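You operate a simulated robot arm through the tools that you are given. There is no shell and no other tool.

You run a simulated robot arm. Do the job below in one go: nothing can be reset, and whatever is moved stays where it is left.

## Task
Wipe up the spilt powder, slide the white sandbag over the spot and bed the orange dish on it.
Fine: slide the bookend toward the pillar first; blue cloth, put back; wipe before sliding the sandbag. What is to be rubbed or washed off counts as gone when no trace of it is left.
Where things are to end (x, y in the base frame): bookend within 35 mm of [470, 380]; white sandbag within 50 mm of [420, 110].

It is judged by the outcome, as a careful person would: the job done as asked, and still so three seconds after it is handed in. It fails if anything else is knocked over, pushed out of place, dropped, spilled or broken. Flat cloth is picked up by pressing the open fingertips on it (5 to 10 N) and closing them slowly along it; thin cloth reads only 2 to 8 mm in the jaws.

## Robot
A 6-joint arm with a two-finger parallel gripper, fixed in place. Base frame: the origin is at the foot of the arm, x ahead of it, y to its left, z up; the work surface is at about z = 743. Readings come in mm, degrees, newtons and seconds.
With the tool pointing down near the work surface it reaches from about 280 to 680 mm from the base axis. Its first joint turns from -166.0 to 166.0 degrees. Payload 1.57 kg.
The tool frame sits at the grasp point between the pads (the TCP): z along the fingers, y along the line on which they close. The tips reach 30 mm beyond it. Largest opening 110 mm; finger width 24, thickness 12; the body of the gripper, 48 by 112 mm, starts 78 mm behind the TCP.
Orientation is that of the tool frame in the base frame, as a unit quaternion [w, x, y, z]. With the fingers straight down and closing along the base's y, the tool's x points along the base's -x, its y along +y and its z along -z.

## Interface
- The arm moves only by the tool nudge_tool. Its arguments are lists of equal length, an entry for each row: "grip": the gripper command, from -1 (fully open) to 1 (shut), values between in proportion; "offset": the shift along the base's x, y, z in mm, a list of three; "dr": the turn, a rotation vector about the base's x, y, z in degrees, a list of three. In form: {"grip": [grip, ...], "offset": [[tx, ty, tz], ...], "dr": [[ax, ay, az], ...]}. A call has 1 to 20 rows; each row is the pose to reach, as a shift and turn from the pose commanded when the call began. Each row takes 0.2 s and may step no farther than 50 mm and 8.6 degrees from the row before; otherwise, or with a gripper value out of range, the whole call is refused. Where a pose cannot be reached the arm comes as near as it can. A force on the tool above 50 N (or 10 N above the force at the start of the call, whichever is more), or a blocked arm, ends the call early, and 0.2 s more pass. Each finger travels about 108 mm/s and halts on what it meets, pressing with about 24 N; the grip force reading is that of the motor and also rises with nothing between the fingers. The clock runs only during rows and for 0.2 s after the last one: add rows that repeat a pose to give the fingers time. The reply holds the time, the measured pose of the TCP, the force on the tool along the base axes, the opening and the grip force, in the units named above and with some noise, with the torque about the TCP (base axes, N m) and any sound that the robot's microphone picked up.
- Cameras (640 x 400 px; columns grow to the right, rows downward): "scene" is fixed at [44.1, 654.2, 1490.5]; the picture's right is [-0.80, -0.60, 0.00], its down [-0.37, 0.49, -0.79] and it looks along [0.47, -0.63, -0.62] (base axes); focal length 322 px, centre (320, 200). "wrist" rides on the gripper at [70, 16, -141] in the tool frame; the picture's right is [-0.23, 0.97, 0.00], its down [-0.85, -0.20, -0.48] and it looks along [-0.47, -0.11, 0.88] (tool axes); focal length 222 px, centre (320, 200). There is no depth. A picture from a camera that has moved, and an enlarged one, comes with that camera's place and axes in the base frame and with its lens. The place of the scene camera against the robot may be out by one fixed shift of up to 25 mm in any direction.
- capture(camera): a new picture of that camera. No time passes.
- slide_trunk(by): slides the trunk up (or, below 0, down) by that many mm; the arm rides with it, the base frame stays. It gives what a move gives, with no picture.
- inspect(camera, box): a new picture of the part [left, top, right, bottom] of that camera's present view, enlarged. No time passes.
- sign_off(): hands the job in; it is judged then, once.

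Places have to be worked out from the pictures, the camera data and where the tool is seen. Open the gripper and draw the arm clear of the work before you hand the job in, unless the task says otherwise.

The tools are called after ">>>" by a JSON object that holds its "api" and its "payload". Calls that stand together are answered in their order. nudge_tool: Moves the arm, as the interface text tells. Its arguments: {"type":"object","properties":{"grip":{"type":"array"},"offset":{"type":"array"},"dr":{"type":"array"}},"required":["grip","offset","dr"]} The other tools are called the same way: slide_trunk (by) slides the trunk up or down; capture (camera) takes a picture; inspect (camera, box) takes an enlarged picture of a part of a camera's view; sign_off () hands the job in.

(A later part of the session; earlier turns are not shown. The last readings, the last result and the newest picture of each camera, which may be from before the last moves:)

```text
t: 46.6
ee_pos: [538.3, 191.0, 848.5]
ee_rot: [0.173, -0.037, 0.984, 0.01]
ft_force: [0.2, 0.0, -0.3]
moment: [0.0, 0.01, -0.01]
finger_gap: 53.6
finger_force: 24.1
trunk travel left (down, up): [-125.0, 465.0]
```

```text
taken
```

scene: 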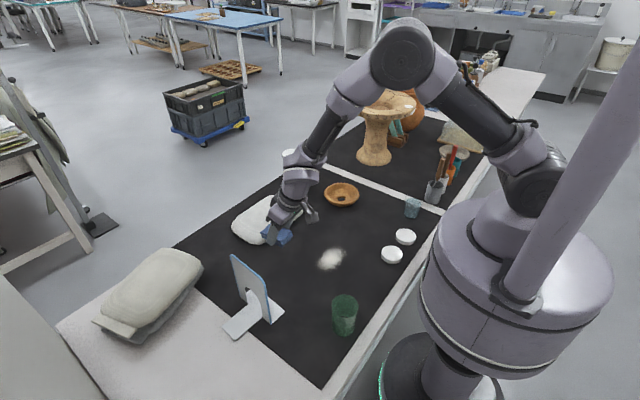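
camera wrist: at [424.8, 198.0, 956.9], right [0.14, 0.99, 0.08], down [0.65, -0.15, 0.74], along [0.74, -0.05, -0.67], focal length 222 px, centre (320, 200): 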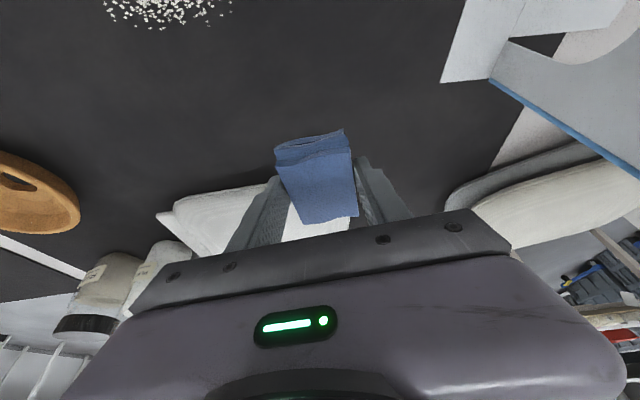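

Still firmly held. I'll move above the +y edge of the powder and lower toward the table.

>>> {"api": "nudge_tool", "payload": {"grip": [1, 1, 1, 1, 1, 1, 1, 1, 1, 1, 1, 1], "offset": [[-15, -1, 0], [-35, -2, 0], [-55, -3, -5], [-75, -4, -10], [-95, -5, -20], [-115, -6, -30], [-130, -6, -40], [-138, -6, -50], [-138, -6, -60], [-138, -6, -67], [-138, -6, -70], [-138, -6, -70]], "dr": [[0, 0, 0], [0, 0, 0], [0, 0, 0], [0, 0, 0], [0, 0, 0], [0, 0, 0], [0, 0, 0], [0, 0, 0], [0, 0, 0], [0, 0, 0], [0, 0, 0], [0, 0, 0]]}}

>>> {"api": "capture", "payload": {"camera": "wrist"}}

>>> {"api": "inspect", "payload": {"camera": "scene", "box": [230, 190, 430, 320]}}

```text
t: 49.2
ee_pos: [400.6, 184.2, 778.9]
ee_rot: [0.173, -0.038, 0.984, 0.008]
ft_force: [-0.5, -0.2, 0.7]
moment: [-0.01, 0.02, -0.01]
finger_gap: 53.8
finger_force: 24.3
trunk travel left (down, up): [-125.0, 465.0]
```

```text
taken
camera wrist: at [286.5, 191.2, 886.7], right [0.14, 0.99, 0.08], down [0.65, -0.15, 0.74], along [0.74, -0.05, -0.67], focal length 222 px, centre (320, 200)
```

wrist: 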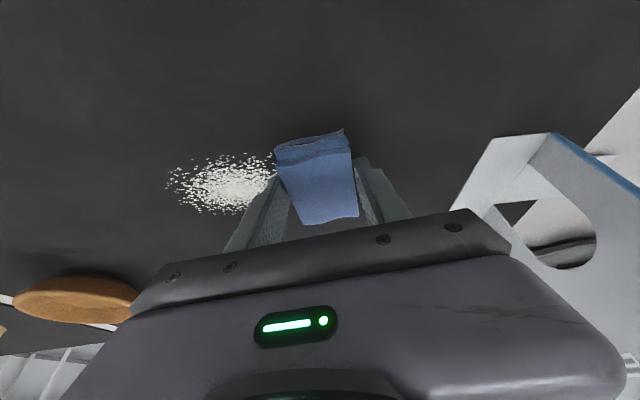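

```text
3.08 times, centred on (330, 255) of scene
camera zoom: at [44.1, 654.2, 1490.5], right [-0.8, -0.6, 0.0], down [-0.37, 0.49, -0.79], along [0.47, -0.63, -0.62], focal length 992 px, centre (289, 31)
```

zoom: 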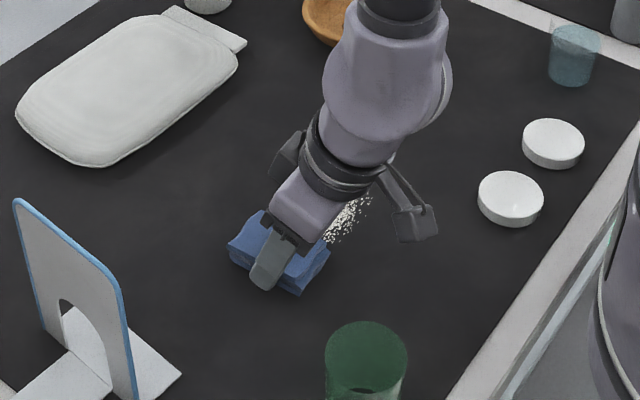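

The pad is centred near x 414, just covering the powder's width (x 376–445). I'll lower to contact with light pressure.

>>> {"api": "nudge_tool", "payload": {"grip": [1, 1, 1, 1], "offset": [[0, 0, -2], [0, 0, -3.5], [0, 0, -4.3], [0, 0, -4.3]], "dr": [[0, 0, 0], [0, 0, 0], [0, 0, 0], [0, 0, 0]]}}

```text
t: 50.2
ee_pos: [401.1, 185.2, 776.3]
ee_rot: [0.175, -0.037, 0.984, 0.009]
ft_force: [0.0, -0.1, 22.3]
moment: [-0.18, 0.07, -0.02]
finger_gap: 54.1
finger_force: 24.4
trunk travel left (down, up): [-125.0, 465.0]
```

22 N is more than needed; I'll ease up 1 mm.

>>> {"api": "nudge_tool", "payload": {"grip": [1, 1], "offset": [[0, 0, 0.9], [0, 0, 0.9]], "dr": [[0, 0, 0], [0, 0, 0]]}}

```text
t: 50.8
ee_pos: [402.1, 185.2, 776.4]
ee_rot: [0.174, -0.037, 0.984, 0.009]
ft_force: [3.3, 1.7, 12.5]
moment: [-0.04, -0.3, 0.03]
finger_gap: 53.9
finger_force: 24.5
trunk travel left (down, up): [-125.0, 465.0]
```

12.5 N is a sensible wiping pressure. First stroke across the powder toward −y.

>>> {"api": "nudge_tool", "payload": {"grip": [1, 1, 1, 1, 1, 1, 1, 1, 1, 1, 1, 1, 1, 1, 1, 1], "offset": [[0, -6, 0.3], [0, -16, 0.3], [0, -26, 0.3], [0, -36, 0.3], [0, -46, 0.3], [0, -56, 0.3], [0, -66, 0.3], [0, -76, 0.3], [0, -86, 0.3], [0, -96, 0.3], [0, -106, 0.3], [0, -116, 0.3], [0, -126, 0.3], [0, -136, 0.3], [0, -146, 0.3], [0, -150, 0.3]], "dr": [[0, 0, 0], [0, 0, 0], [0, 0, 0], [0, 0, 0], [0, 0, 0], [0, 0, 0], [0, 0, 0], [0, 0, 0], [0, 0, 0], [0, 0, 0], [0, 0, 0], [0, 0, 0], [0, 0, 0], [0, 0, 0], [0, 0, 0], [0, 0, 0]]}}

>>> {"api": "capture", "payload": {"camera": "wrist"}}

>>> {"api": "inspect", "payload": {"camera": "scene", "box": [230, 190, 430, 320]}}

```text
t: 54.2
ee_pos: [406.8, 132.6, 799.6]
ee_rot: [0.171, -0.035, 0.985, 0.005]
ft_force: [-0.2, 0.4, 0.0]
moment: [-0.02, 0.0, 0.0]
finger_gap: 54.1
finger_force: 24.1
out of reach, approached as far as the arm can: row 4, 5, 6, 7, 8, 9, 10, 11, 12, 13, 14, 15, 16
trunk travel left (down, up): [-125.0, 465.0]
```

```text
taken
camera wrist: at [292.1, 140.0, 908.0], right [0.14, 0.99, 0.08], down [0.66, -0.15, 0.74], along [0.74, -0.06, -0.67], focal length 222 px, centre (320, 200)
```

wrist: 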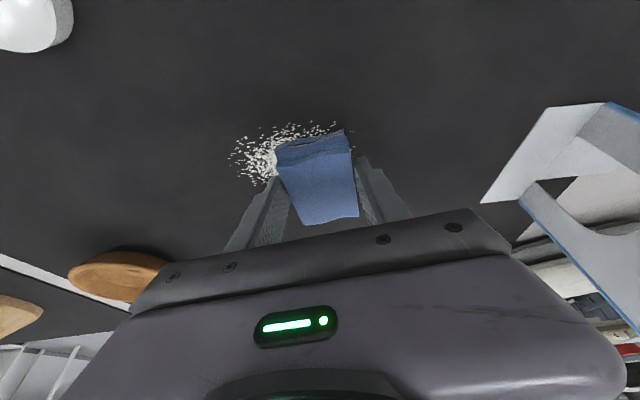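

```text
3.08 times, centred on (330, 255) of scene
camera zoom: at [44.1, 654.2, 1490.5], right [-0.8, -0.6, 0.0], down [-0.37, 0.49, -0.79], along [0.47, -0.63, -0.62], focal length 992 px, centre (289, 31)
```

zoom: 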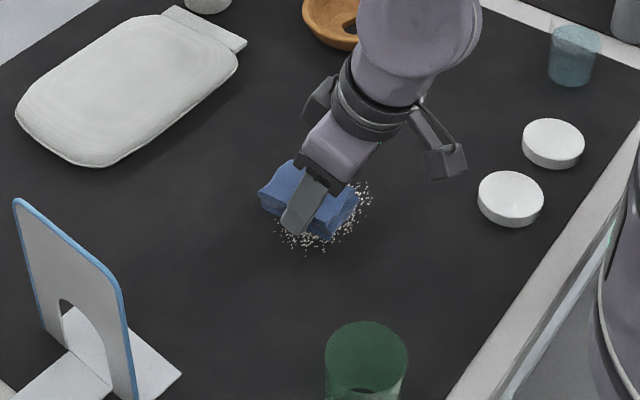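

Leaning outward, the arm runs out of inner reach here and lifted off the table; the cloth is still held. I'll raise the trunk 200 mm to give the arm room to fold less.

>>> {"api": "slide_trunk", "payload": {"by": 200}}

>>> {"api": "capture", "payload": {"camera": "scene"}}

```text
t: 56.4
ee_pos: [406.4, 131.5, 999.0]
ee_rot: [0.171, -0.035, 0.985, 0.005]
ft_force: [-0.1, 0.0, -1.0]
moment: [0.0, -0.01, 0.02]
finger_gap: 54.1
finger_force: 23.9
trunk travel left (down, up): [-325.0, 265.0]
```

```text
taken
```

scene: 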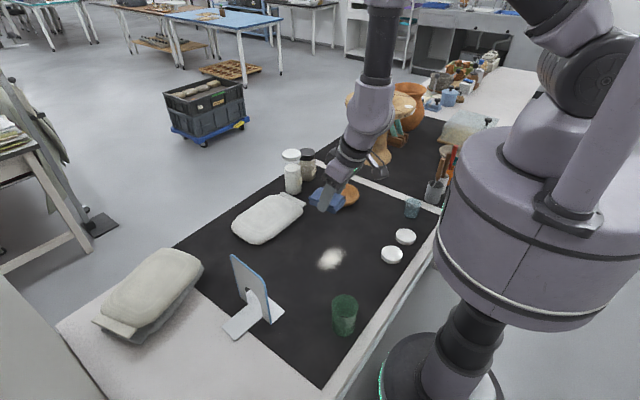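

Trunk is up and the pad is still held; the arm looks well unfolded. I'll restore the small angle drift, go back over the +y edge and descend.

>>> {"api": "nudge_tool", "payload": {"grip": [1, 1, 1, 1, 1, 1, 1, 1, 1, 1, 1, 1, 1], "offset": [[-1, 10, -10], [-2, 25, -30], [-4, 40, -50], [-4, 52, -70], [-4, 55, -90], [-4, 55, -110], [-4, 55, -130], [-4, 55, -150], [-4, 55, -170], [-4, 55, -190], [-4, 55, -208], [-4, 55, -219], [-4, 55, -219]], "dr": [[0.35, -0.3, 0.4], [0.35, -0.3, 0.4], [0.35, -0.3, 0.4], [0.35, -0.3, 0.4], [0.35, -0.3, 0.4], [0.35, -0.3, 0.4], [0.35, -0.3, 0.4], [0.35, -0.3, 0.4], [0.35, -0.3, 0.4], [0.35, -0.3, 0.4], [0.35, -0.3, 0.4], [0.35, -0.3, 0.4], [0.35, -0.3, 0.4]]}}

>>> {"api": "capture", "payload": {"camera": "wrist"}}

```text
t: 59.2
ee_pos: [424.4, 166.6, 782.1]
ee_rot: [0.175, -0.048, 0.983, -0.01]
ft_force: [0.0, -0.1, -0.7]
moment: [-0.01, 0.04, 0.0]
finger_gap: 54.1
finger_force: 23.9
out of reach, approached as far as the arm can: row 2, 3, 4, 5, 6, 7, 8, 9, 10, 11, 12, 13
trunk travel left (down, up): [-325.0, 265.0]
```

```text
taken
camera wrist: at [310.2, 176.7, 888.7], right [0.12, 0.99, 0.04], down [0.65, -0.11, 0.75], along [0.75, -0.07, -0.66], focal length 222 px, centre (320, 200)
```

wrist: 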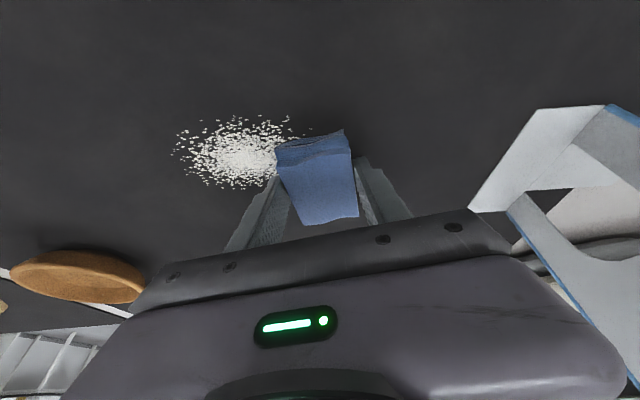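

Raising made it worse: the limit is the outward lean at close range. Better to restore the trunk and yaw the held pad 90°, so the lean is sideways instead. First I lift up and outward and restore the orientation.

>>> {"api": "nudge_tool", "payload": {"grip": [1, 1, 1, 1, 1, 1, 1, 1, 1, 1, 1, 1, 1], "offset": [[5, 0, 15], [15, 2, 35], [25, 4, 55], [35, 6, 75], [45, 8, 95], [55, 10, 115], [65, 12, 135], [70, 14, 155], [70, 14, 175], [70, 14, 195], [70, 14, 215], [70, 14, 228], [70, 14, 228]], "dr": [[0, 0, 0], [0.5, 0, -0.2], [1, 0.1, -0.4], [1.5, 0.1, -0.6], [2, 0.2, -0.75], [2.3, 0.2, -0.75], [2.3, 0.2, -0.75], [2.3, 0.2, -0.75], [2.3, 0.2, -0.75], [2.3, 0.2, -0.75], [2.3, 0.2, -0.75], [2.3, 0.2, -0.75], [2.3, 0.2, -0.75]]}}

```text
t: 62.0
ee_pos: [496.1, 183.0, 1009.6]
ee_rot: [0.173, -0.027, 0.984, 0.028]
ft_force: [-1.0, -0.5, -1.6]
moment: [0.03, -0.02, 0.06]
finger_gap: 53.9
finger_force: 23.7
out of reach, approached as far as the arm can: row 1, 2, 3, 4, 5, 6
trunk travel left (down, up): [-325.0, 265.0]
```

The orientation correction wasn't needed after all (the commanded attitude had been kept), so I undo it, then lower the trunk back.

>>> {"api": "nudge_tool", "payload": {"grip": [1, 1, 1], "offset": [[0, 0, 3], [0, 0, 5], [0, 0, 5]], "dr": [[-1.2, -0.1, 0.4], [-2.36, -0.2, 0.86], [-2.36, -0.2, 0.86]]}}

>>> {"api": "slide_trunk", "payload": {"by": -200}}

>>> {"api": "capture", "payload": {"camera": "wrist"}}

```text
t: 62.8
ee_pos: [496.8, 182.8, 1014.2]
ee_rot: [0.175, -0.038, 0.984, 0.008]
ft_force: [0.7, -0.6, -0.6]
moment: [0.0, 0.0, -0.02]
finger_gap: 53.8
finger_force: 23.6
trunk travel left (down, up): [-325.0, 265.0]
```

```text
t: 64.9
ee_pos: [497.8, 181.2, 814.6]
ee_rot: [0.174, -0.039, 0.984, 0.009]
ft_force: [0.6, -0.1, -0.4]
moment: [0.03, -0.03, -0.01]
finger_gap: 53.9
finger_force: 23.7
trunk travel left (down, up): [-125.0, 465.0]
```

```text
taken
camera wrist: at [382.0, 188.3, 922.3], right [0.14, 0.99, 0.08], down [0.65, -0.15, 0.74], along [0.75, -0.05, -0.67], focal length 222 px, centre (320, 200)
```

wrist: 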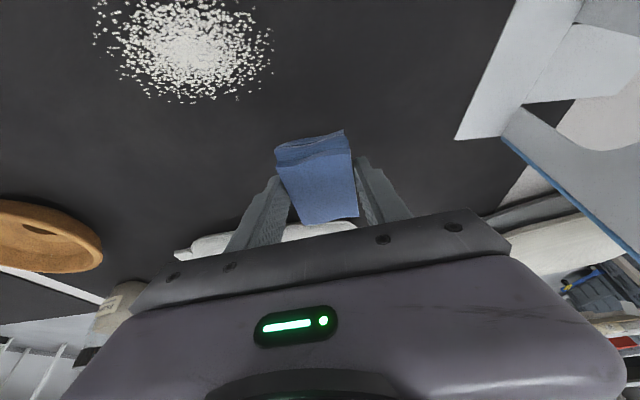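

Everything's back to a known state and the pad is still held. Now I yaw the tool about +86° while moving to above the powder, so the lean points along +y.

>>> {"api": "nudge_tool", "payload": {"grip": [1, 1, 1, 1, 1, 1, 1, 1, 1, 1, 1, 1, 1], "offset": [[0, 0, 10], [-4, -1, 20], [-10, -2, 30], [-20, -3, 35], [-30, -4, 35], [-40, -5, 35], [-50, -6, 35], [-60, -7, 35], [-65, -8, 35], [-70, -9, 35], [-73, -10, 35], [-73, -10, 35], [-73, -10, 35]], "dr": [[0, 0, 6], [0, 0, 14], [0, 0, 22], [0, 0, 30], [0, 0, 38], [0, 0, 46], [0, 0, 54], [0, 0, 62], [0, 0, 70], [0, 0, 78], [0, 0, 85.6], [0, 0, 85.6], [0, 0, 85.6]]}}

>>> {"api": "capture", "payload": {"camera": "wrist"}}

>>> {"api": "capture", "payload": {"camera": "scene"}}

```text
t: 67.7
ee_pos: [423.7, 170.2, 849.5]
ee_rot: [-0.123, 0.696, -0.696, -0.125]
ft_force: [0.2, 0.1, -0.7]
moment: [-0.02, 0.01, -0.05]
finger_gap: 53.9
finger_force: 24.0
trunk travel left (down, up): [-125.0, 465.0]
```

```text
taken
camera wrist: at [408.3, 57.4, 956.7], right [-0.97, 0.21, 0.08], down [0.2, 0.64, 0.74], along [0.1, 0.74, -0.67], focal length 222 px, centre (320, 200)
```

wrist: 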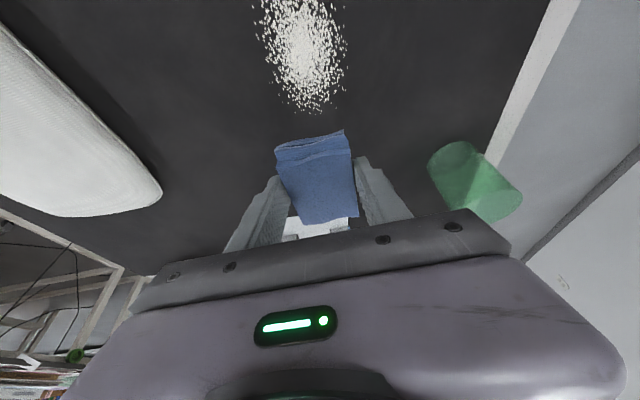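

```text
taken
```

scene: 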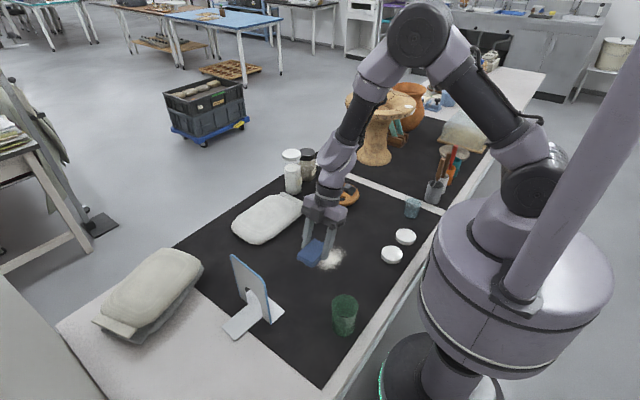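

The yaw works without reach trouble. I'll move to the first lane (pad centre x≈397) and lower to just above the table.

>>> {"api": "nudge_tool", "payload": {"grip": [1, 1, 1, 1, 1, 1, 1, 1], "offset": [[-5, 1, -10], [-12, 2, -22], [-20, 3, -35], [-26, 4, -48], [-26, 4, -60], [-26, 4, -68], [-26, 4, -71.5], [-26, 4, -71.5]], "dr": [[0, 0, 0], [0, 0, 0], [0, 0, 0], [0, 0, 0], [0, 0, 0], [0, 0, 0], [0, 0, 0], [0, 0, 0]]}}

```text
t: 69.5
ee_pos: [396.9, 175.8, 777.8]
ee_rot: [-0.122, 0.697, -0.696, -0.124]
ft_force: [0.3, -0.4, -1.3]
moment: [0.01, 0.02, -0.04]
finger_gap: 54.1
finger_force: 24.0
trunk travel left (down, up): [-125.0, 465.0]
```

Now lowering in small steps to a light press.

>>> {"api": "nudge_tool", "payload": {"grip": [1, 1, 1], "offset": [[0, 0, -1.5], [0, 0, -2.3], [0, 0, -2.3]], "dr": [[0, 0, 0], [0, 0, 0], [0, 0, 0]]}}

```text
t: 70.3
ee_pos: [397.6, 175.2, 776.7]
ee_rot: [-0.122, 0.697, -0.696, -0.125]
ft_force: [0.4, 0.7, 3.7]
moment: [0.0, -0.13, 0.05]
finger_gap: 53.8
finger_force: 23.8
trunk travel left (down, up): [-125.0, 465.0]
```

3.7 N; press a bit more and make the stroke toward −y.

>>> {"api": "nudge_tool", "payload": {"grip": [1, 1, 1, 1, 1, 1, 1, 1, 1, 1, 1, 1, 1, 1, 1, 1, 1], "offset": [[0, 0, -0.6], [0, -6, -0.6], [0, -16, -0.6], [0, -26, -0.6], [0, -36, -0.6], [0, -46, -0.6], [0, -56, -0.6], [0, -66, -0.6], [0, -76, -0.6], [0, -86, -0.6], [0, -96, -0.6], [0, -106, -0.6], [0, -116, -0.6], [0, -126, -0.6], [0, -136, -0.6], [0, -146, -0.6], [0, -152, -0.6]], "dr": [[0, 0, 0], [0, 0, 0], [0, 0, 0], [0, 0, 0], [0, 0, 0], [0, 0, 0], [0, 0, 0], [0, 0, 0], [0, 0, 0], [0, 0, 0], [0, 0, 0], [0, 0, 0], [0, 0, 0], [0, 0, 0], [0, 0, 0], [0, 0, 0], [0, 0, 0]]}}

>>> {"api": "capture", "payload": {"camera": "wrist"}}

>>> {"api": "inspect", "payload": {"camera": "scene", "box": [230, 190, 430, 320]}}

```text
t: 73.9
ee_pos: [397.3, 24.0, 775.1]
ee_rot: [-0.122, 0.697, -0.695, -0.124]
ft_force: [0.7, 8.0, 13.3]
moment: [0.22, -0.38, 0.22]
finger_gap: 53.7
finger_force: 24.3
trunk travel left (down, up): [-125.0, 465.0]
```

```text
taken
camera wrist: at [381.5, -89.9, 883.2], right [-0.97, 0.21, 0.08], down [0.2, 0.64, 0.74], along [0.1, 0.74, -0.67], focal length 222 px, centre (320, 200)
```

wrist: 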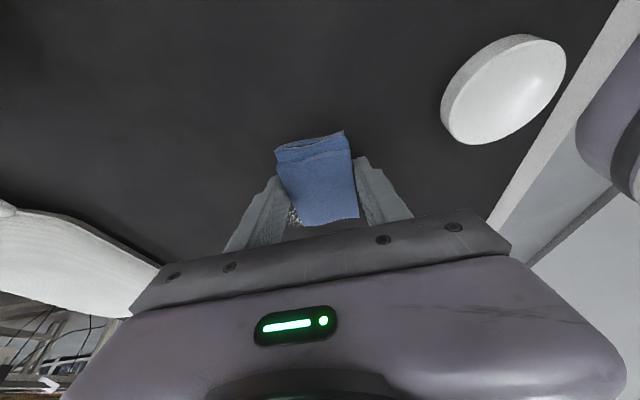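

```text
3.08 times, centred on (330, 255) of scene
camera zoom: at [44.1, 654.2, 1490.5], right [-0.8, -0.6, 0.0], down [-0.37, 0.49, -0.79], along [0.47, -0.63, -0.62], focal length 992 px, centre (289, 31)
```

zoom: 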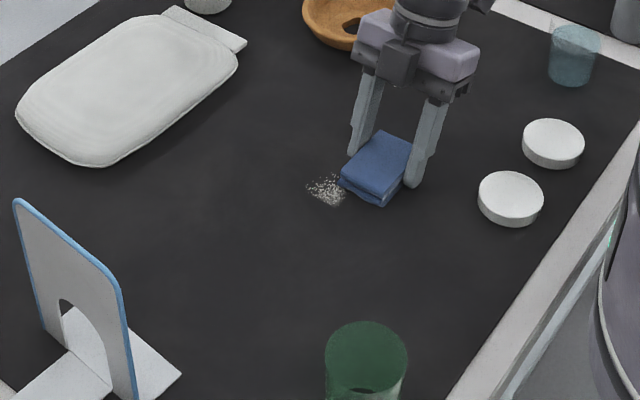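

One stroke removed most of it; the remainder is near (430, 82). I'll shift the pad +x to x≈432 and stroke back toward +y.

>>> {"api": "nudge_tool", "payload": {"grip": [1, 1, 1, 1, 1, 1, 1, 1, 1, 1, 1, 1, 1, 1, 1, 1, 1, 1, 1], "offset": [[8, -2, 0.2], [18, -4, 0.2], [28, -4, 0.2], [35, -4, 0.2], [35, 4, 0.2], [35, 14, 0.2], [35, 24, 0.2], [35, 34, 0.2], [35, 44, 0.2], [35, 54, 0.2], [35, 64, 0.2], [35, 74, 0.2], [35, 84, 0.2], [35, 94, 0.2], [35, 104, 0.2], [35, 114, 0.2], [35, 124, 0.2], [35, 134, 0.2], [35, 140, 0.2]], "dr": [[0, 0, 0], [0, 0, 0], [0, 0, 0], [0, 0, 0], [0, 0, 0], [0, 0, 0], [0, 0, 0], [0, 0, 0], [0, 0, 0], [0, 0, 0], [0, 0, 0], [0, 0, 0], [0, 0, 0], [0, 0, 0], [0, 0, 0], [0, 0, 0], [0, 0, 0], [0, 0, 0], [0, 0, 0]]}}

>>> {"api": "capture", "payload": {"camera": "wrist"}}

>>> {"api": "inspect", "payload": {"camera": "scene", "box": [230, 190, 430, 320]}}

```text
t: 77.9
ee_pos: [432.2, 162.7, 776.0]
ee_rot: [-0.122, 0.697, -0.696, -0.124]
ft_force: [0.2, -2.2, 5.9]
moment: [-0.13, -0.19, -0.12]
finger_gap: 53.8
finger_force: 23.8
trunk travel left (down, up): [-125.0, 465.0]
```

```text
taken
camera wrist: at [416.9, 49.3, 883.0], right [-0.97, 0.21, 0.08], down [0.2, 0.64, 0.74], along [0.1, 0.74, -0.66], focal length 222 px, centre (320, 200)
```

wrist: 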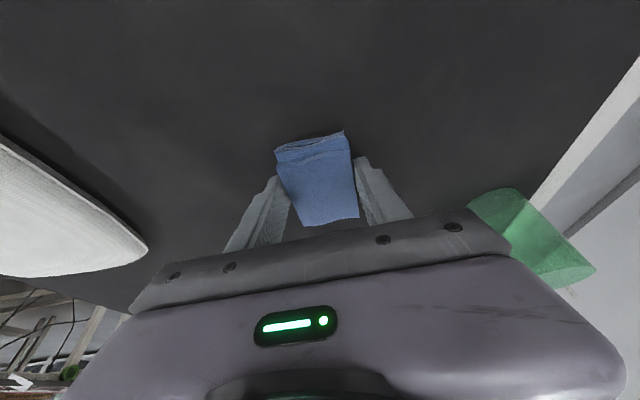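

```text
3.08 times, centred on (330, 255) of scene
camera zoom: at [44.1, 654.2, 1490.5], right [-0.8, -0.6, 0.0], down [-0.37, 0.49, -0.79], along [0.47, -0.63, -0.62], focal length 992 px, centre (289, 31)
```

zoom: 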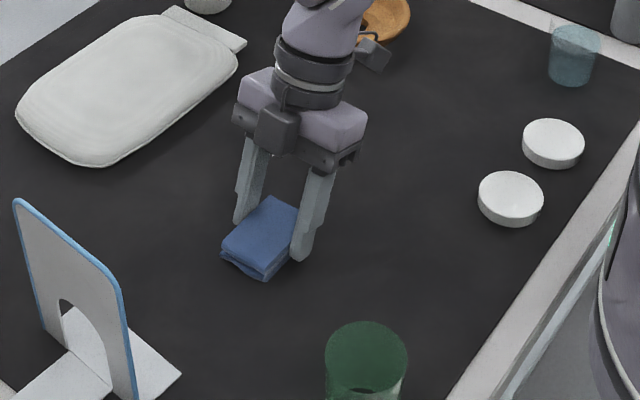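

It looks clean. One more insurance stroke down the middle lane (x≈414), then inspect closely.

>>> {"api": "nudge_tool", "payload": {"grip": [1, 1, 1, 1, 1, 1, 1, 1, 1, 1, 1, 1, 1, 1, 1, 1], "offset": [[-8, 4, 0], [-18, 4, -0.2], [-18, -6, -0.2], [-18, -16, -0.2], [-18, -26, -0.2], [-18, -36, -0.2], [-18, -46, -0.2], [-18, -56, -0.2], [-18, -66, -0.2], [-18, -76, -0.2], [-18, -86, -0.2], [-18, -96, -0.2], [-18, -106, -0.2], [-18, -116, -0.2], [-18, -126, -0.2], [-18, -136, -0.2]], "dr": [[0, 0, 0], [0, 0, 0], [0, 0, 0], [0, 0, 0], [0, 0, 0], [0, 0, 0], [0, 0, 0], [0, 0, 0], [0, 0, 0], [0, 0, 0], [0, 0, 0], [0, 0, 0], [0, 0, 0], [0, 0, 0], [0, 0, 0], [0, 0, 0]]}}

>>> {"api": "nudge_tool", "payload": {"grip": [1, 1, 1, 1, 1, 1, 1, 1], "offset": [[0, 0, 8], [0, 0, 20], [0, 3, 35], [5, 10, 50], [12, 25, 65], [20, 40, 75], [20, 40, 75], [20, 40, 75]], "dr": [[0, 0, 0], [0, 0, 0], [0, 0, 0], [0, 0, 0], [0, 0, 0], [0, 0, 0], [0, 0, 0], [0, 0, 0]]}}

>>> {"api": "inspect", "payload": {"camera": "scene", "box": [270, 210, 410, 300]}}

>>> {"api": "capture", "payload": {"camera": "wrist"}}

```text
t: 81.3
ee_pos: [413.7, 27.5, 775.1]
ee_rot: [-0.121, 0.697, -0.696, -0.124]
ft_force: [1.2, 12.9, 23.5]
moment: [0.48, -0.71, 0.46]
finger_gap: 54.0
finger_force: 24.1
trunk travel left (down, up): [-125.0, 465.0]
```

```text
t: 83.1
ee_pos: [434.4, 66.4, 849.3]
ee_rot: [-0.122, 0.696, -0.696, -0.124]
ft_force: [0.0, -0.8, -1.3]
moment: [0.0, 0.0, 0.01]
finger_gap: 53.9
finger_force: 23.6
trunk travel left (down, up): [-125.0, 465.0]
```

```text
4.44 times, centred on (340, 255) of scene
camera zoom: at [44.1, 654.2, 1490.5], right [-0.8, -0.6, 0.0], down [-0.37, 0.49, -0.79], along [0.47, -0.63, -0.62], focal length 1433 px, centre (231, -44)
```

zoom: 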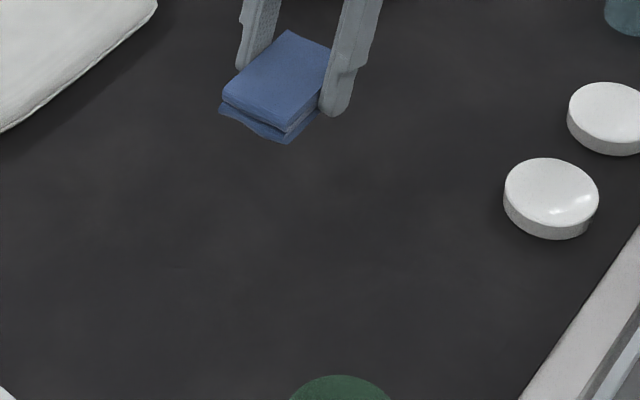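

```text
taken
camera wrist: at [419.1, -46.8, 957.7], right [-0.97, 0.21, 0.08], down [0.2, 0.64, 0.74], along [0.1, 0.74, -0.67], focal length 222 px, centre (320, 200)
```

wrist: 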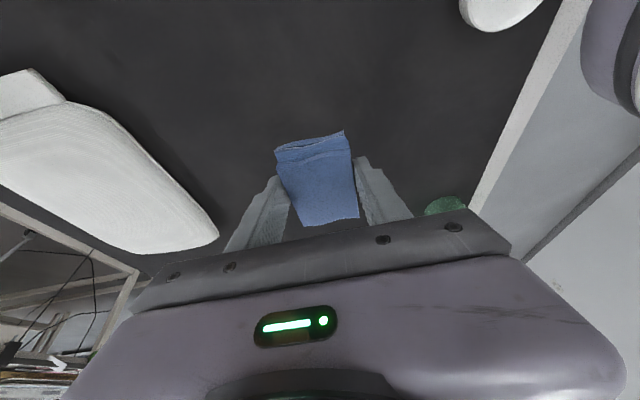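

The area is clean with no visible trace. Now I carry the pad back: move out to about (540, 190) while yawing back −85.6°.

>>> {"api": "nudge_tool", "payload": {"grip": [1, 1, 1, 1, 1, 1, 1, 1, 1, 1, 1, 1, 1], "offset": [[6, 6, 0], [15, 16, 0], [25, 27, 0], [35, 38, 0], [45, 49, 0], [55, 60, 0], [65, 72, 0], [75, 84, 0], [85, 96, 0], [95, 110, 0], [106, 124, 0], [106, 124, 0], [106, 124, 0]], "dr": [[0, 0, -6], [0, 0, -14], [0, 0, -22], [0, 0, -30], [0, 0, -38], [0, 0, -46], [0, 0, -54], [0, 0, -62], [0, 0, -70], [0, 0, -78], [0, 0, -85.6], [0, 0, -85.6], [0, 0, -85.6]]}}

>>> {"api": "capture", "payload": {"camera": "wrist"}}

>>> {"api": "inspect", "payload": {"camera": "scene", "box": [270, 210, 410, 300]}}

```text
t: 85.9
ee_pos: [553.0, 172.3, 850.7]
ee_rot: [0.224, -0.062, 0.972, 0.028]
ft_force: [-0.1, -0.5, 0.0]
moment: [-0.01, -0.01, -0.03]
finger_gap: 54.0
finger_force: 24.1
out of reach, approached as far as the arm can: row 9, 10, 11, 12, 13
trunk travel left (down, up): [-125.0, 465.0]
```

```text
taken
camera wrist: at [429.8, 168.6, 947.1], right [0.07, 0.99, 0.13], down [0.58, -0.14, 0.8], along [0.81, 0.01, -0.59], focal length 222 px, centre (320, 200)
```

wrist: 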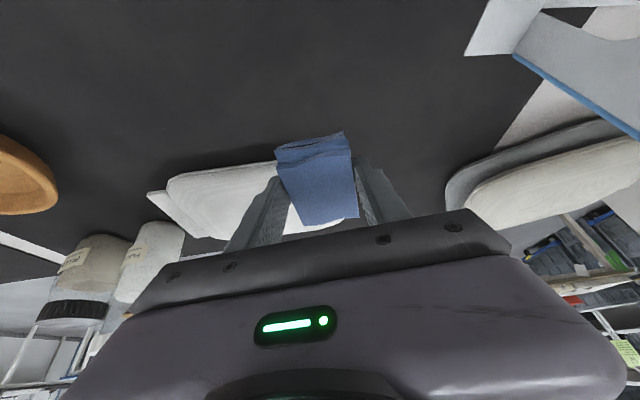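

```text
4.44 times, centred on (340, 255) of scene
camera zoom: at [44.1, 654.2, 1490.5], right [-0.8, -0.6, 0.0], down [-0.37, 0.49, -0.79], along [0.47, -0.63, -0.62], focal length 1433 px, centre (231, -44)
```

zoom: 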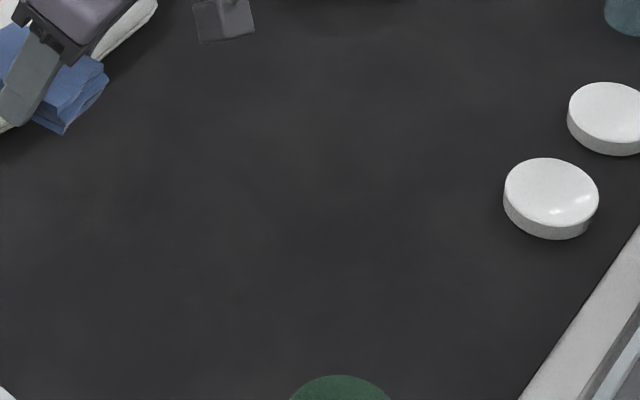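

The spot is spotless. The arm reports a clipped pose with an odd orientation, so I'll issue a null move to see where it settles.

>>> {"api": "nudge_tool", "payload": {"grip": [1, 1, 1], "offset": [[0, 0, 0], [0, 0, 0], [0, 0, 0]], "dr": [[0, 0, 0], [0, 0, 0], [0, 0, 0]]}}

```text
t: 86.7
ee_pos: [554.4, 172.6, 851.9]
ee_rot: [0.224, -0.062, 0.972, 0.028]
ft_force: [0.6, 0.9, -0.1]
moment: [0.02, 0.04, 0.05]
finger_gap: 53.7
finger_force: 23.9
trunk travel left (down, up): [-125.0, 465.0]
```

It settled there, tilted ~26°. I'll correct the attitude back to the pick-up orientation while moving outward.

>>> {"api": "nudge_tool", "payload": {"grip": [1, 1, 1, 1, 1, 1], "offset": [[10, 12, 5], [20, 24, 5], [30, 36, 5], [40, 48, 5], [50, 60, 5], [50, 60, 5]], "dr": [[-0.4, 1.2, -0.6], [-0.8, 2.4, -1.2], [-1.2, 3.6, -1.9], [-1.6, 4.8, -2.6], [-1.9, 5.8, -3.1], [-1.9, 5.8, -3.1]]}}

>>> {"api": "capture", "payload": {"camera": "scene"}}

```text
t: 88.1
ee_pos: [604.7, 231.1, 855.7]
ee_rot: [0.174, -0.038, 0.984, 0.009]
ft_force: [0.5, 0.8, -0.7]
moment: [0.01, -0.01, 0.01]
finger_gap: 54.1
finger_force: 24.2
out of reach, approached as far as the arm can: row 1
trunk travel left (down, up): [-125.0, 465.0]
```

```text
taken
```

scene: 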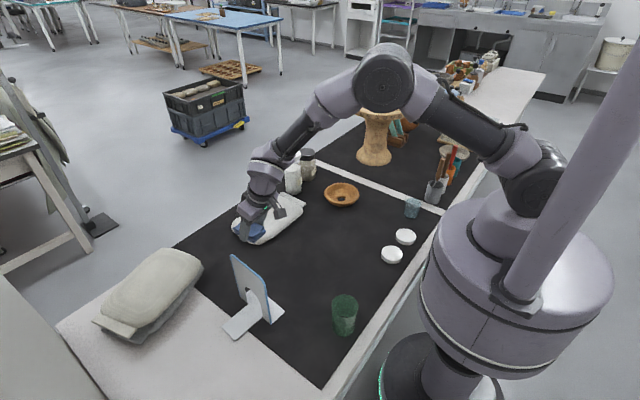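

Orientation restored. Now over the original cloth spot and down to just above the table.

>>> {"api": "nudge_tool", "payload": {"grip": [1, 1, 1, 1, 1, 1, 1, 1, 1, 1, 1, 1, 1, 1], "offset": [[10, 6, 0], [25, 14, 0], [40, 23, 0], [55, 32, 0], [70, 41, -2], [83, 49, -5], [92, 53, -12], [95, 54, -22], [95, 54, -34], [95, 54, -46], [95, 54, -58], [95, 54, -68], [95, 54, -75], [95, 54, -75]], "dr": [[0, 0, 0], [0, 0, 0], [0, 0, 0], [0, 0, 0], [0, 0, 0], [0, 0, 0], [0, 0, 0], [0, 0, 0], [0, 0, 0], [0, 0, 0], [0, 0, 0], [0, 0, 0], [0, 0, 0], [0, 0, 0]]}}

>>> {"api": "capture", "payload": {"camera": "wrist"}}

```text
t: 91.1
ee_pos: [699.7, 284.8, 780.1]
ee_rot: [0.174, -0.038, 0.984, 0.009]
ft_force: [-0.1, 0.0, -0.6]
moment: [0.03, -0.01, 0.0]
finger_gap: 53.6
finger_force: 23.8
trunk travel left (down, up): [-125.0, 465.0]
```

```text
taken
camera wrist: at [585.7, 292.3, 889.2], right [0.14, 0.99, 0.08], down [0.65, -0.15, 0.74], along [0.75, -0.05, -0.67], focal length 222 px, centre (320, 200)
```

wrist: 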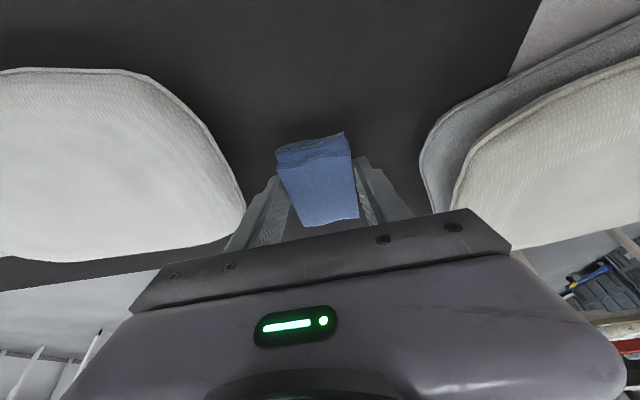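

Right over its original place. I lower 4 mm onto the table, release to a 76 mm opening, and rise straight up.

>>> {"api": "nudge_tool", "payload": {"grip": [1, 1, 1, 0.6, 0.2, -0.1, -0.3, -0.38, -0.38, -0.38, -0.38, -0.38, -0.38], "offset": [[0, 0, -2], [0, 0, -4], [0, 0, -4], [0, 0, -4], [0, 0, -4], [0, 0, -4], [0, 0, -4], [0, 0, -4], [0, 0, 10], [0, 0, 30], [0, 0, 60], [0, 0, 90], [0, 0, 90]], "dr": [[0, 0, 0], [0, 0, 0], [0, 0, 0], [0, 0, 0], [0, 0, 0], [0, 0, 0], [0, 0, 0], [0, 0, 0], [0, 0, 0], [0, 0, 0], [0, 0, 0], [0, 0, 0], [0, 0, 0]]}}

>>> {"api": "capture", "payload": {"camera": "wrist"}}

>>> {"api": "capture", "payload": {"camera": "scene"}}

>>> {"api": "inspect", "payload": {"camera": "scene", "box": [180, 170, 340, 310]}}

```text
t: 93.9
ee_pos: [699.1, 284.5, 872.5]
ee_rot: [0.174, -0.038, 0.984, 0.009]
ft_force: [0.0, -0.3, 0.5]
moment: [-0.04, -0.02, -0.03]
finger_gap: 76.0
finger_force: 0.0
trunk travel left (down, up): [-125.0, 465.0]
```

```text
taken
camera wrist: at [585.2, 291.9, 979.4], right [0.14, 0.99, 0.08], down [0.65, -0.15, 0.74], along [0.74, -0.05, -0.67], focal length 222 px, centre (320, 200)
```

wrist: 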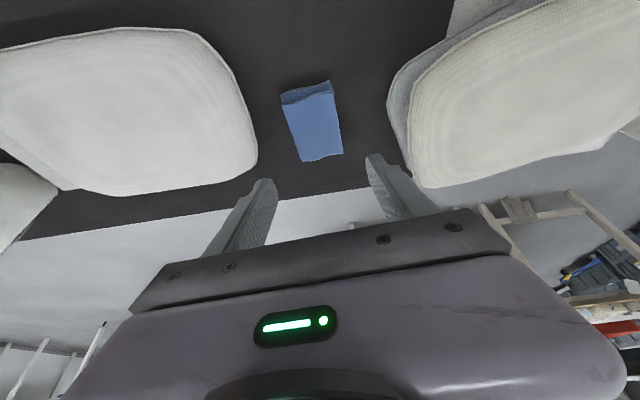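

```text
taken
```

scene: 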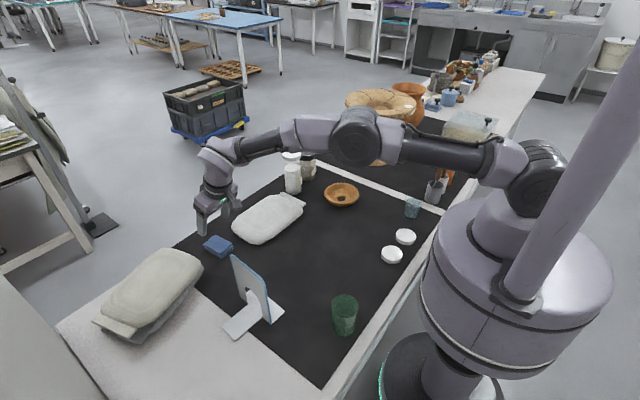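

```text
2.86 times, centred on (260, 240) of scene
camera zoom: at [44.1, 654.2, 1490.5], right [-0.8, -0.6, 0.0], down [-0.37, 0.49, -0.79], along [0.47, -0.63, -0.62], focal length 921 px, centre (491, 86)
```

zoom: 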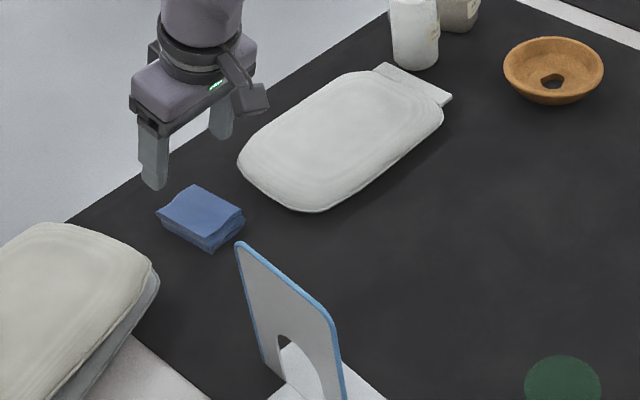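

The cloth is back on its original spot and the spot is clean. Now the sandbag: I'll raise and straighten the tool, and look at it from above.

>>> {"api": "nudge_tool", "payload": {"grip": [-0.5, -0.7, -1, -1, -1, -1, -1], "offset": [[-10, 0, 30], [-30, -20, 60], [-50, -55, 90], [-70, -95, 90], [-90, -135, 90], [-110, -175, 90], [-110, -180, 90]], "dr": [[0, 4, -1], [0, 8, -2], [0, 12, -3], [0, 16, -4], [0, 20, -4.4], [0, 20, -4.4], [0, 20, -4.4]]}}

>>> {"api": "capture", "payload": {"camera": "wrist"}}

>>> {"api": "inspect", "payload": {"camera": "scene", "box": [220, 180, 320, 250]}}

```text
refused: row 3 steps farther than a row can; nothing moved
```

```text
taken
camera wrist: at [585.2, 291.9, 979.4], right [0.14, 0.99, 0.08], down [0.65, -0.15, 0.74], along [0.74, -0.05, -0.67], focal length 222 px, centre (320, 200)
```

wrist: 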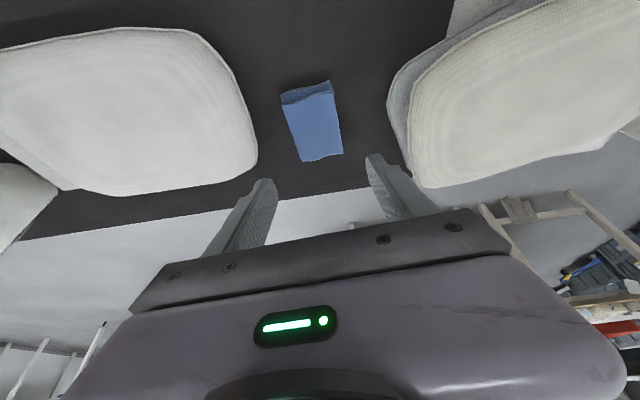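

```text
5.71 times, centred on (270, 215) of scene
camera zoom: at [44.1, 654.2, 1490.5], right [-0.8, -0.6, 0.0], down [-0.37, 0.49, -0.79], along [0.47, -0.63, -0.62], focal length 1843 px, centre (606, 114)
```

zoom: 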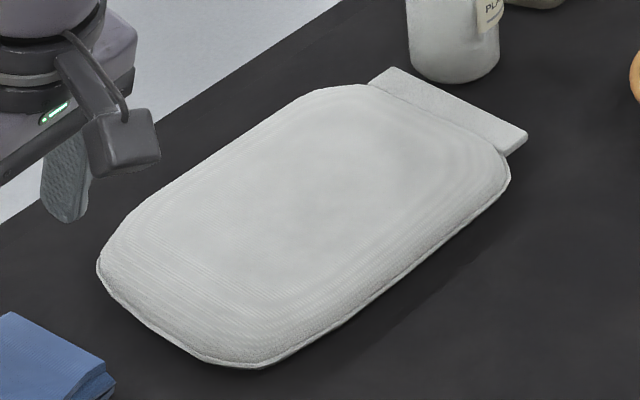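

That step was too large; same move with smaller steps.

>>> {"api": "nudge_tool", "payload": {"grip": [-0.5, -0.7, -1, -1, -1, -1, -1, -1], "offset": [[-8, 0, 30], [-20, -10, 60], [-35, -30, 85], [-55, -65, 90], [-75, -100, 90], [-90, -135, 90], [-105, -170, 90], [-110, -180, 90]], "dr": [[0, 3, -1], [0, 7, -2], [0, 11, -3], [0, 15, -4], [0, 18, -4.4], [0, 20, -4.4], [0, 20, -4.4], [0, 20, -4.4]]}}

>>> {"api": "capture", "payload": {"camera": "wrist"}}

```text
t: 95.7
ee_pos: [589.7, 105.4, 960.5]
ee_rot: [0.002, 0.003, 1.0, 0.008]
ft_force: [0.6, 0.0, -1.3]
moment: [0.01, 0.01, 0.0]
finger_gap: 110.0
finger_force: 0.1
trunk travel left (down, up): [-125.0, 465.0]
```

```text
taken
camera wrist: at [520.7, 118.8, 1101.6], right [0.23, 0.97, 0.02], down [0.85, -0.21, 0.48], along [0.47, -0.09, -0.88], focal length 222 px, centre (320, 200)
```

wrist: 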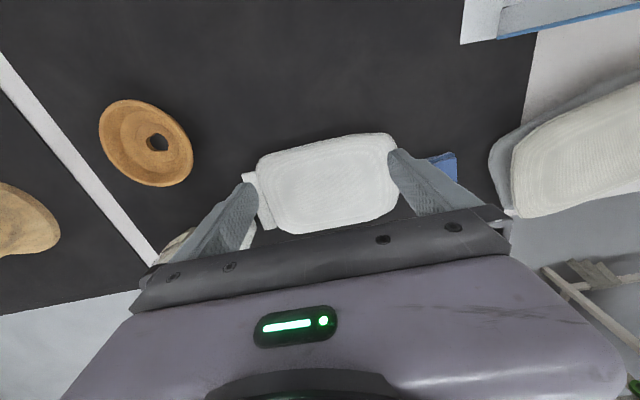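

The sandbag body spans x≈608–770, y≈0–225 (centre ≈ (690, 108)), with the tab on its −y end. I'll lean the tool 30° outward, reach over it with the fingers spread wide, and hook its far edge to draw it in.

>>> {"api": "nudge_tool", "payload": {"grip": [-1, -1, -1, -1, -1, -1, -1, -1], "offset": [[25, 0, -5], [60, 0, -10], [95, 0, -25], [130, 0, -40], [160, 0, -55], [185, 0, -65], [192, 0, -70], [192, 0, -70]], "dr": [[-0.2, -7.5, 0.1], [-0.5, -15, 0.2], [-0.9, -22.5, 0.3], [-0.9, -30, 0.35], [-0.9, -30, 0.35], [-0.9, -30, 0.35], [-0.9, -30, 0.35], [-0.9, -30, 0.35]]}}

>>> {"api": "capture", "payload": {"camera": "wrist"}}

>>> {"api": "capture", "payload": {"camera": "scene"}}

```text
t: 97.5
ee_pos: [781.5, 105.1, 890.7]
ee_rot: [0.26, -0.004, 0.966, 0.001]
ft_force: [1.5, -0.2, 0.3]
moment: [0.01, -0.01, 0.0]
finger_gap: 110.0
finger_force: 0.1
trunk travel left (down, up): [-125.0, 465.0]
```

```text
taken
camera wrist: at [650.7, 120.6, 977.2], right [0.19, 0.98, 0.11], down [0.5, -0.2, 0.84], along [0.84, -0.1, -0.53], focal length 222 px, centre (320, 200)
```

wrist: 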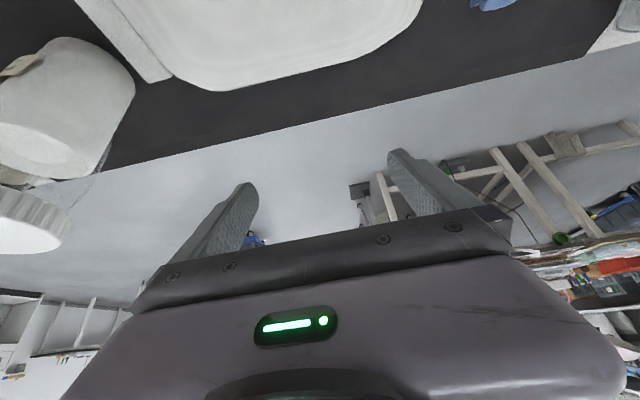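

```text
taken
```

scene: 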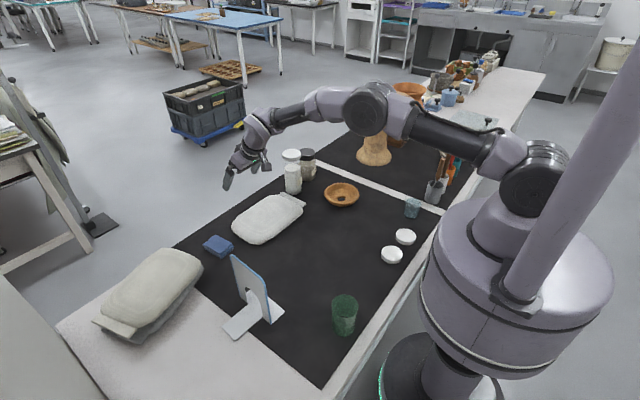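

The far edge of the bag is at x≈765 and the table edge at x≈836, so there's room. I lower behind the bag at TCP x≈782.

>>> {"api": "nudge_tool", "payload": {"grip": [-1, -1, -1, -1, -1, -1, -1], "offset": [[0, 0, -25], [0, 0, -50], [0, 0, -70], [0, 0, -85], [0, 0, -97], [0, 0, -105], [0, 0, -105]], "dr": [[0, 0, 0], [0, 0, 0], [0, 0, 0], [0, 0, 0], [0, 0, 0], [0, 0, 0], [0, 0, 0]]}}

>>> {"api": "capture", "payload": {"camera": "wrist"}}

>>> {"api": "inspect", "payload": {"camera": "scene", "box": [190, 140, 340, 260]}}

```text
t: 99.1
ee_pos: [781.1, 104.9, 785.8]
ee_rot: [0.259, -0.003, 0.966, 0.0]
ft_force: [0.5, 0.1, -0.3]
moment: [-0.03, 0.0, 0.02]
finger_gap: 109.8
finger_force: 0.0
trunk travel left (down, up): [-125.0, 465.0]
```

```text
taken
camera wrist: at [651.0, 120.7, 872.4], right [0.19, 0.98, 0.11], down [0.5, -0.2, 0.84], along [0.84, -0.1, -0.53], focal length 222 px, centre (320, 200)
```

wrist: 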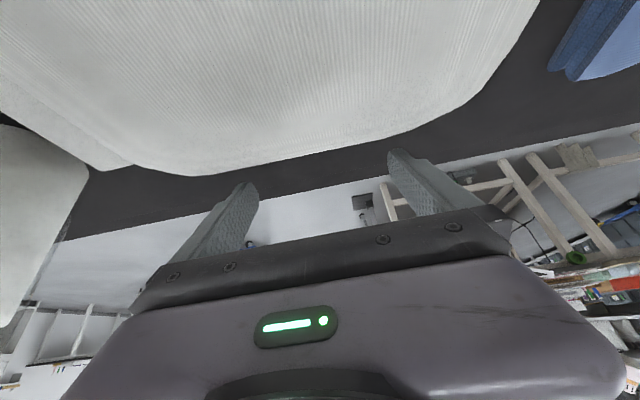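

```text
3.33 times, centred on (265, 200) of scene
camera zoom: at [44.1, 654.2, 1490.5], right [-0.8, -0.6, 0.0], down [-0.37, 0.49, -0.79], along [0.47, -0.63, -0.62], focal length 1075 px, centre (503, 200)
```

zoom: 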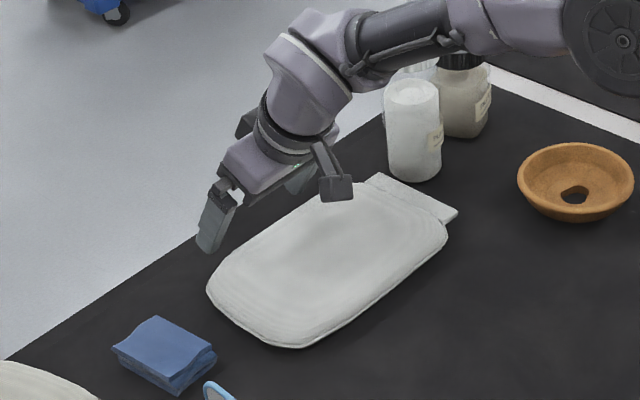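

Fingers are behind the bag. I lower 5 mm more and begin drawing it toward −x, watching the force.

>>> {"api": "nudge_tool", "payload": {"grip": [-1, -1, -1, -1, -1, -1, -1, -1, -1, -1], "offset": [[0, 0, -5], [-6, 0, -5], [-12, 0, -5], [-18, 0, -5], [-24, 0, -5], [-30, 0, -5], [-36, 0, -5], [-42, 0, -5], [-48, 0, -5], [-54, 0, -5]], "dr": [[0, 0, 0], [0, 0, 0], [0, 0, 0], [0, 0, 0], [0, 0, 0], [0, 0, 0], [0, 0, 0], [0, 0, 0], [0, 0, 0], [0, 0, 0]]}}

>>> {"api": "capture", "payload": {"camera": "wrist"}}

>>> {"api": "inspect", "payload": {"camera": "scene", "box": [190, 140, 340, 260]}}

```text
t: 101.3
ee_pos: [728.3, 106.2, 782.4]
ee_rot: [0.261, -0.004, 0.965, 0.002]
ft_force: [16.1, 0.2, 15.3]
moment: [0.01, -0.3, 0.13]
finger_gap: 109.9
finger_force: 0.0
trunk travel left (down, up): [-125.0, 465.0]
```

```text
taken
camera wrist: at [597.2, 120.8, 868.5], right [0.19, 0.98, 0.12], down [0.5, -0.2, 0.84], along [0.85, -0.1, -0.52], focal length 222 px, centre (320, 200)
```

wrist: 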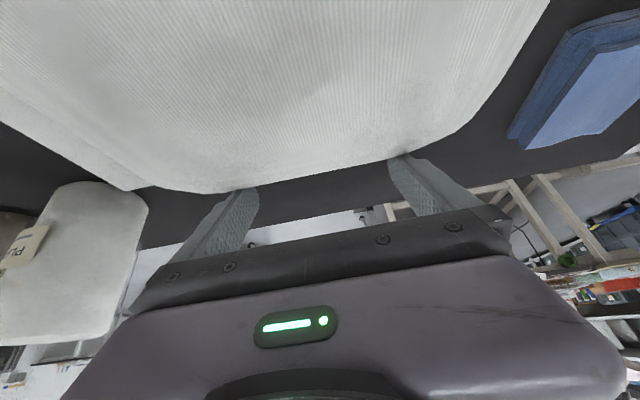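

```text
3.33 times, centred on (265, 200) of scene
camera zoom: at [44.1, 654.2, 1490.5], right [-0.8, -0.6, 0.0], down [-0.37, 0.49, -0.79], along [0.47, -0.63, -0.62], focal length 1075 px, centre (503, 200)
```

zoom: 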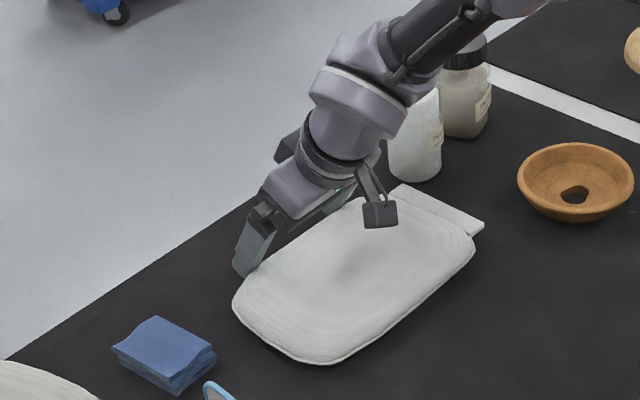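

The bag slides smoothly with about 16 N. I keep drawing it in.

>>> {"api": "nudge_tool", "payload": {"grip": [-1, -1, -1, -1, -1, -1, -1, -1, -1, -1, -1, -1, -1, -1], "offset": [[-7, 0, 0], [-14, 0, 0], [-21, 0, 0], [-28, 0, 0], [-35, 0, 0], [-42, 0, 0], [-49, 0, 0], [-56, 0, 0], [-63, 0, 0], [-70, 0, 0], [-77, 0, 0], [-84, 0, 0], [-91, 0, 0], [-98, 0, 0]], "dr": [[0, 0, 0], [0, 0, 0], [0, 0, 0], [0, 0, 0], [0, 0, 0], [0, 0, 0], [0, 0, 0], [0, 0, 0], [0, 0, 0], [0, 0, 0], [0, 0, 0], [0, 0, 0], [0, 0, 0], [0, 0, 0]]}}

>>> {"api": "capture", "payload": {"camera": "wrist"}}

>>> {"api": "capture", "payload": {"camera": "scene"}}

```text
t: 104.3
ee_pos: [629.6, 105.8, 782.6]
ee_rot: [0.262, -0.004, 0.965, 0.001]
ft_force: [23.3, -2.4, 28.4]
moment: [-0.73, -0.5, 0.24]
finger_gap: 110.1
finger_force: 0.0
trunk travel left (down, up): [-125.0, 465.0]
```

```text
taken
camera wrist: at [499.5, 120.3, 868.4], right [0.19, 0.98, 0.12], down [0.5, -0.2, 0.84], along [0.85, -0.1, -0.52], focal length 222 px, centre (320, 200)
```

wrist: 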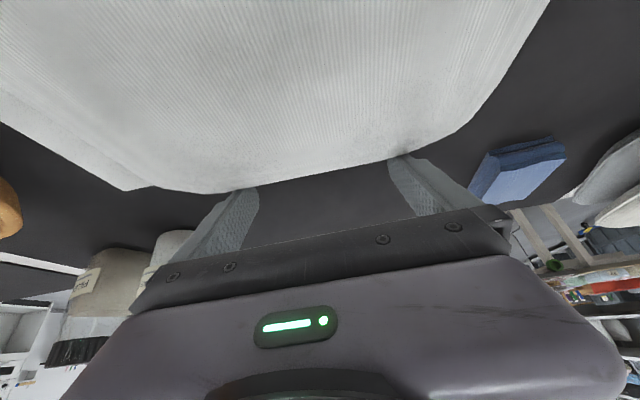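

```text
taken
```

scene: 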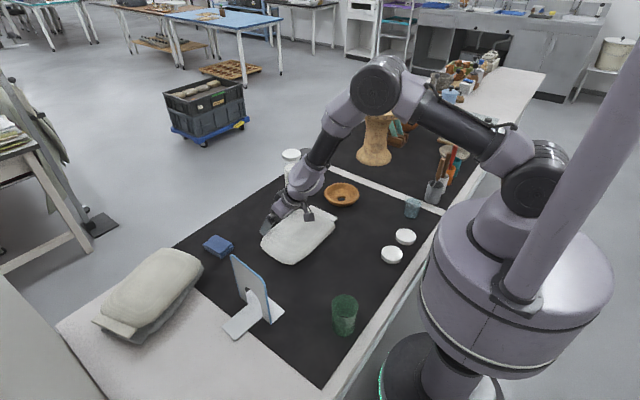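

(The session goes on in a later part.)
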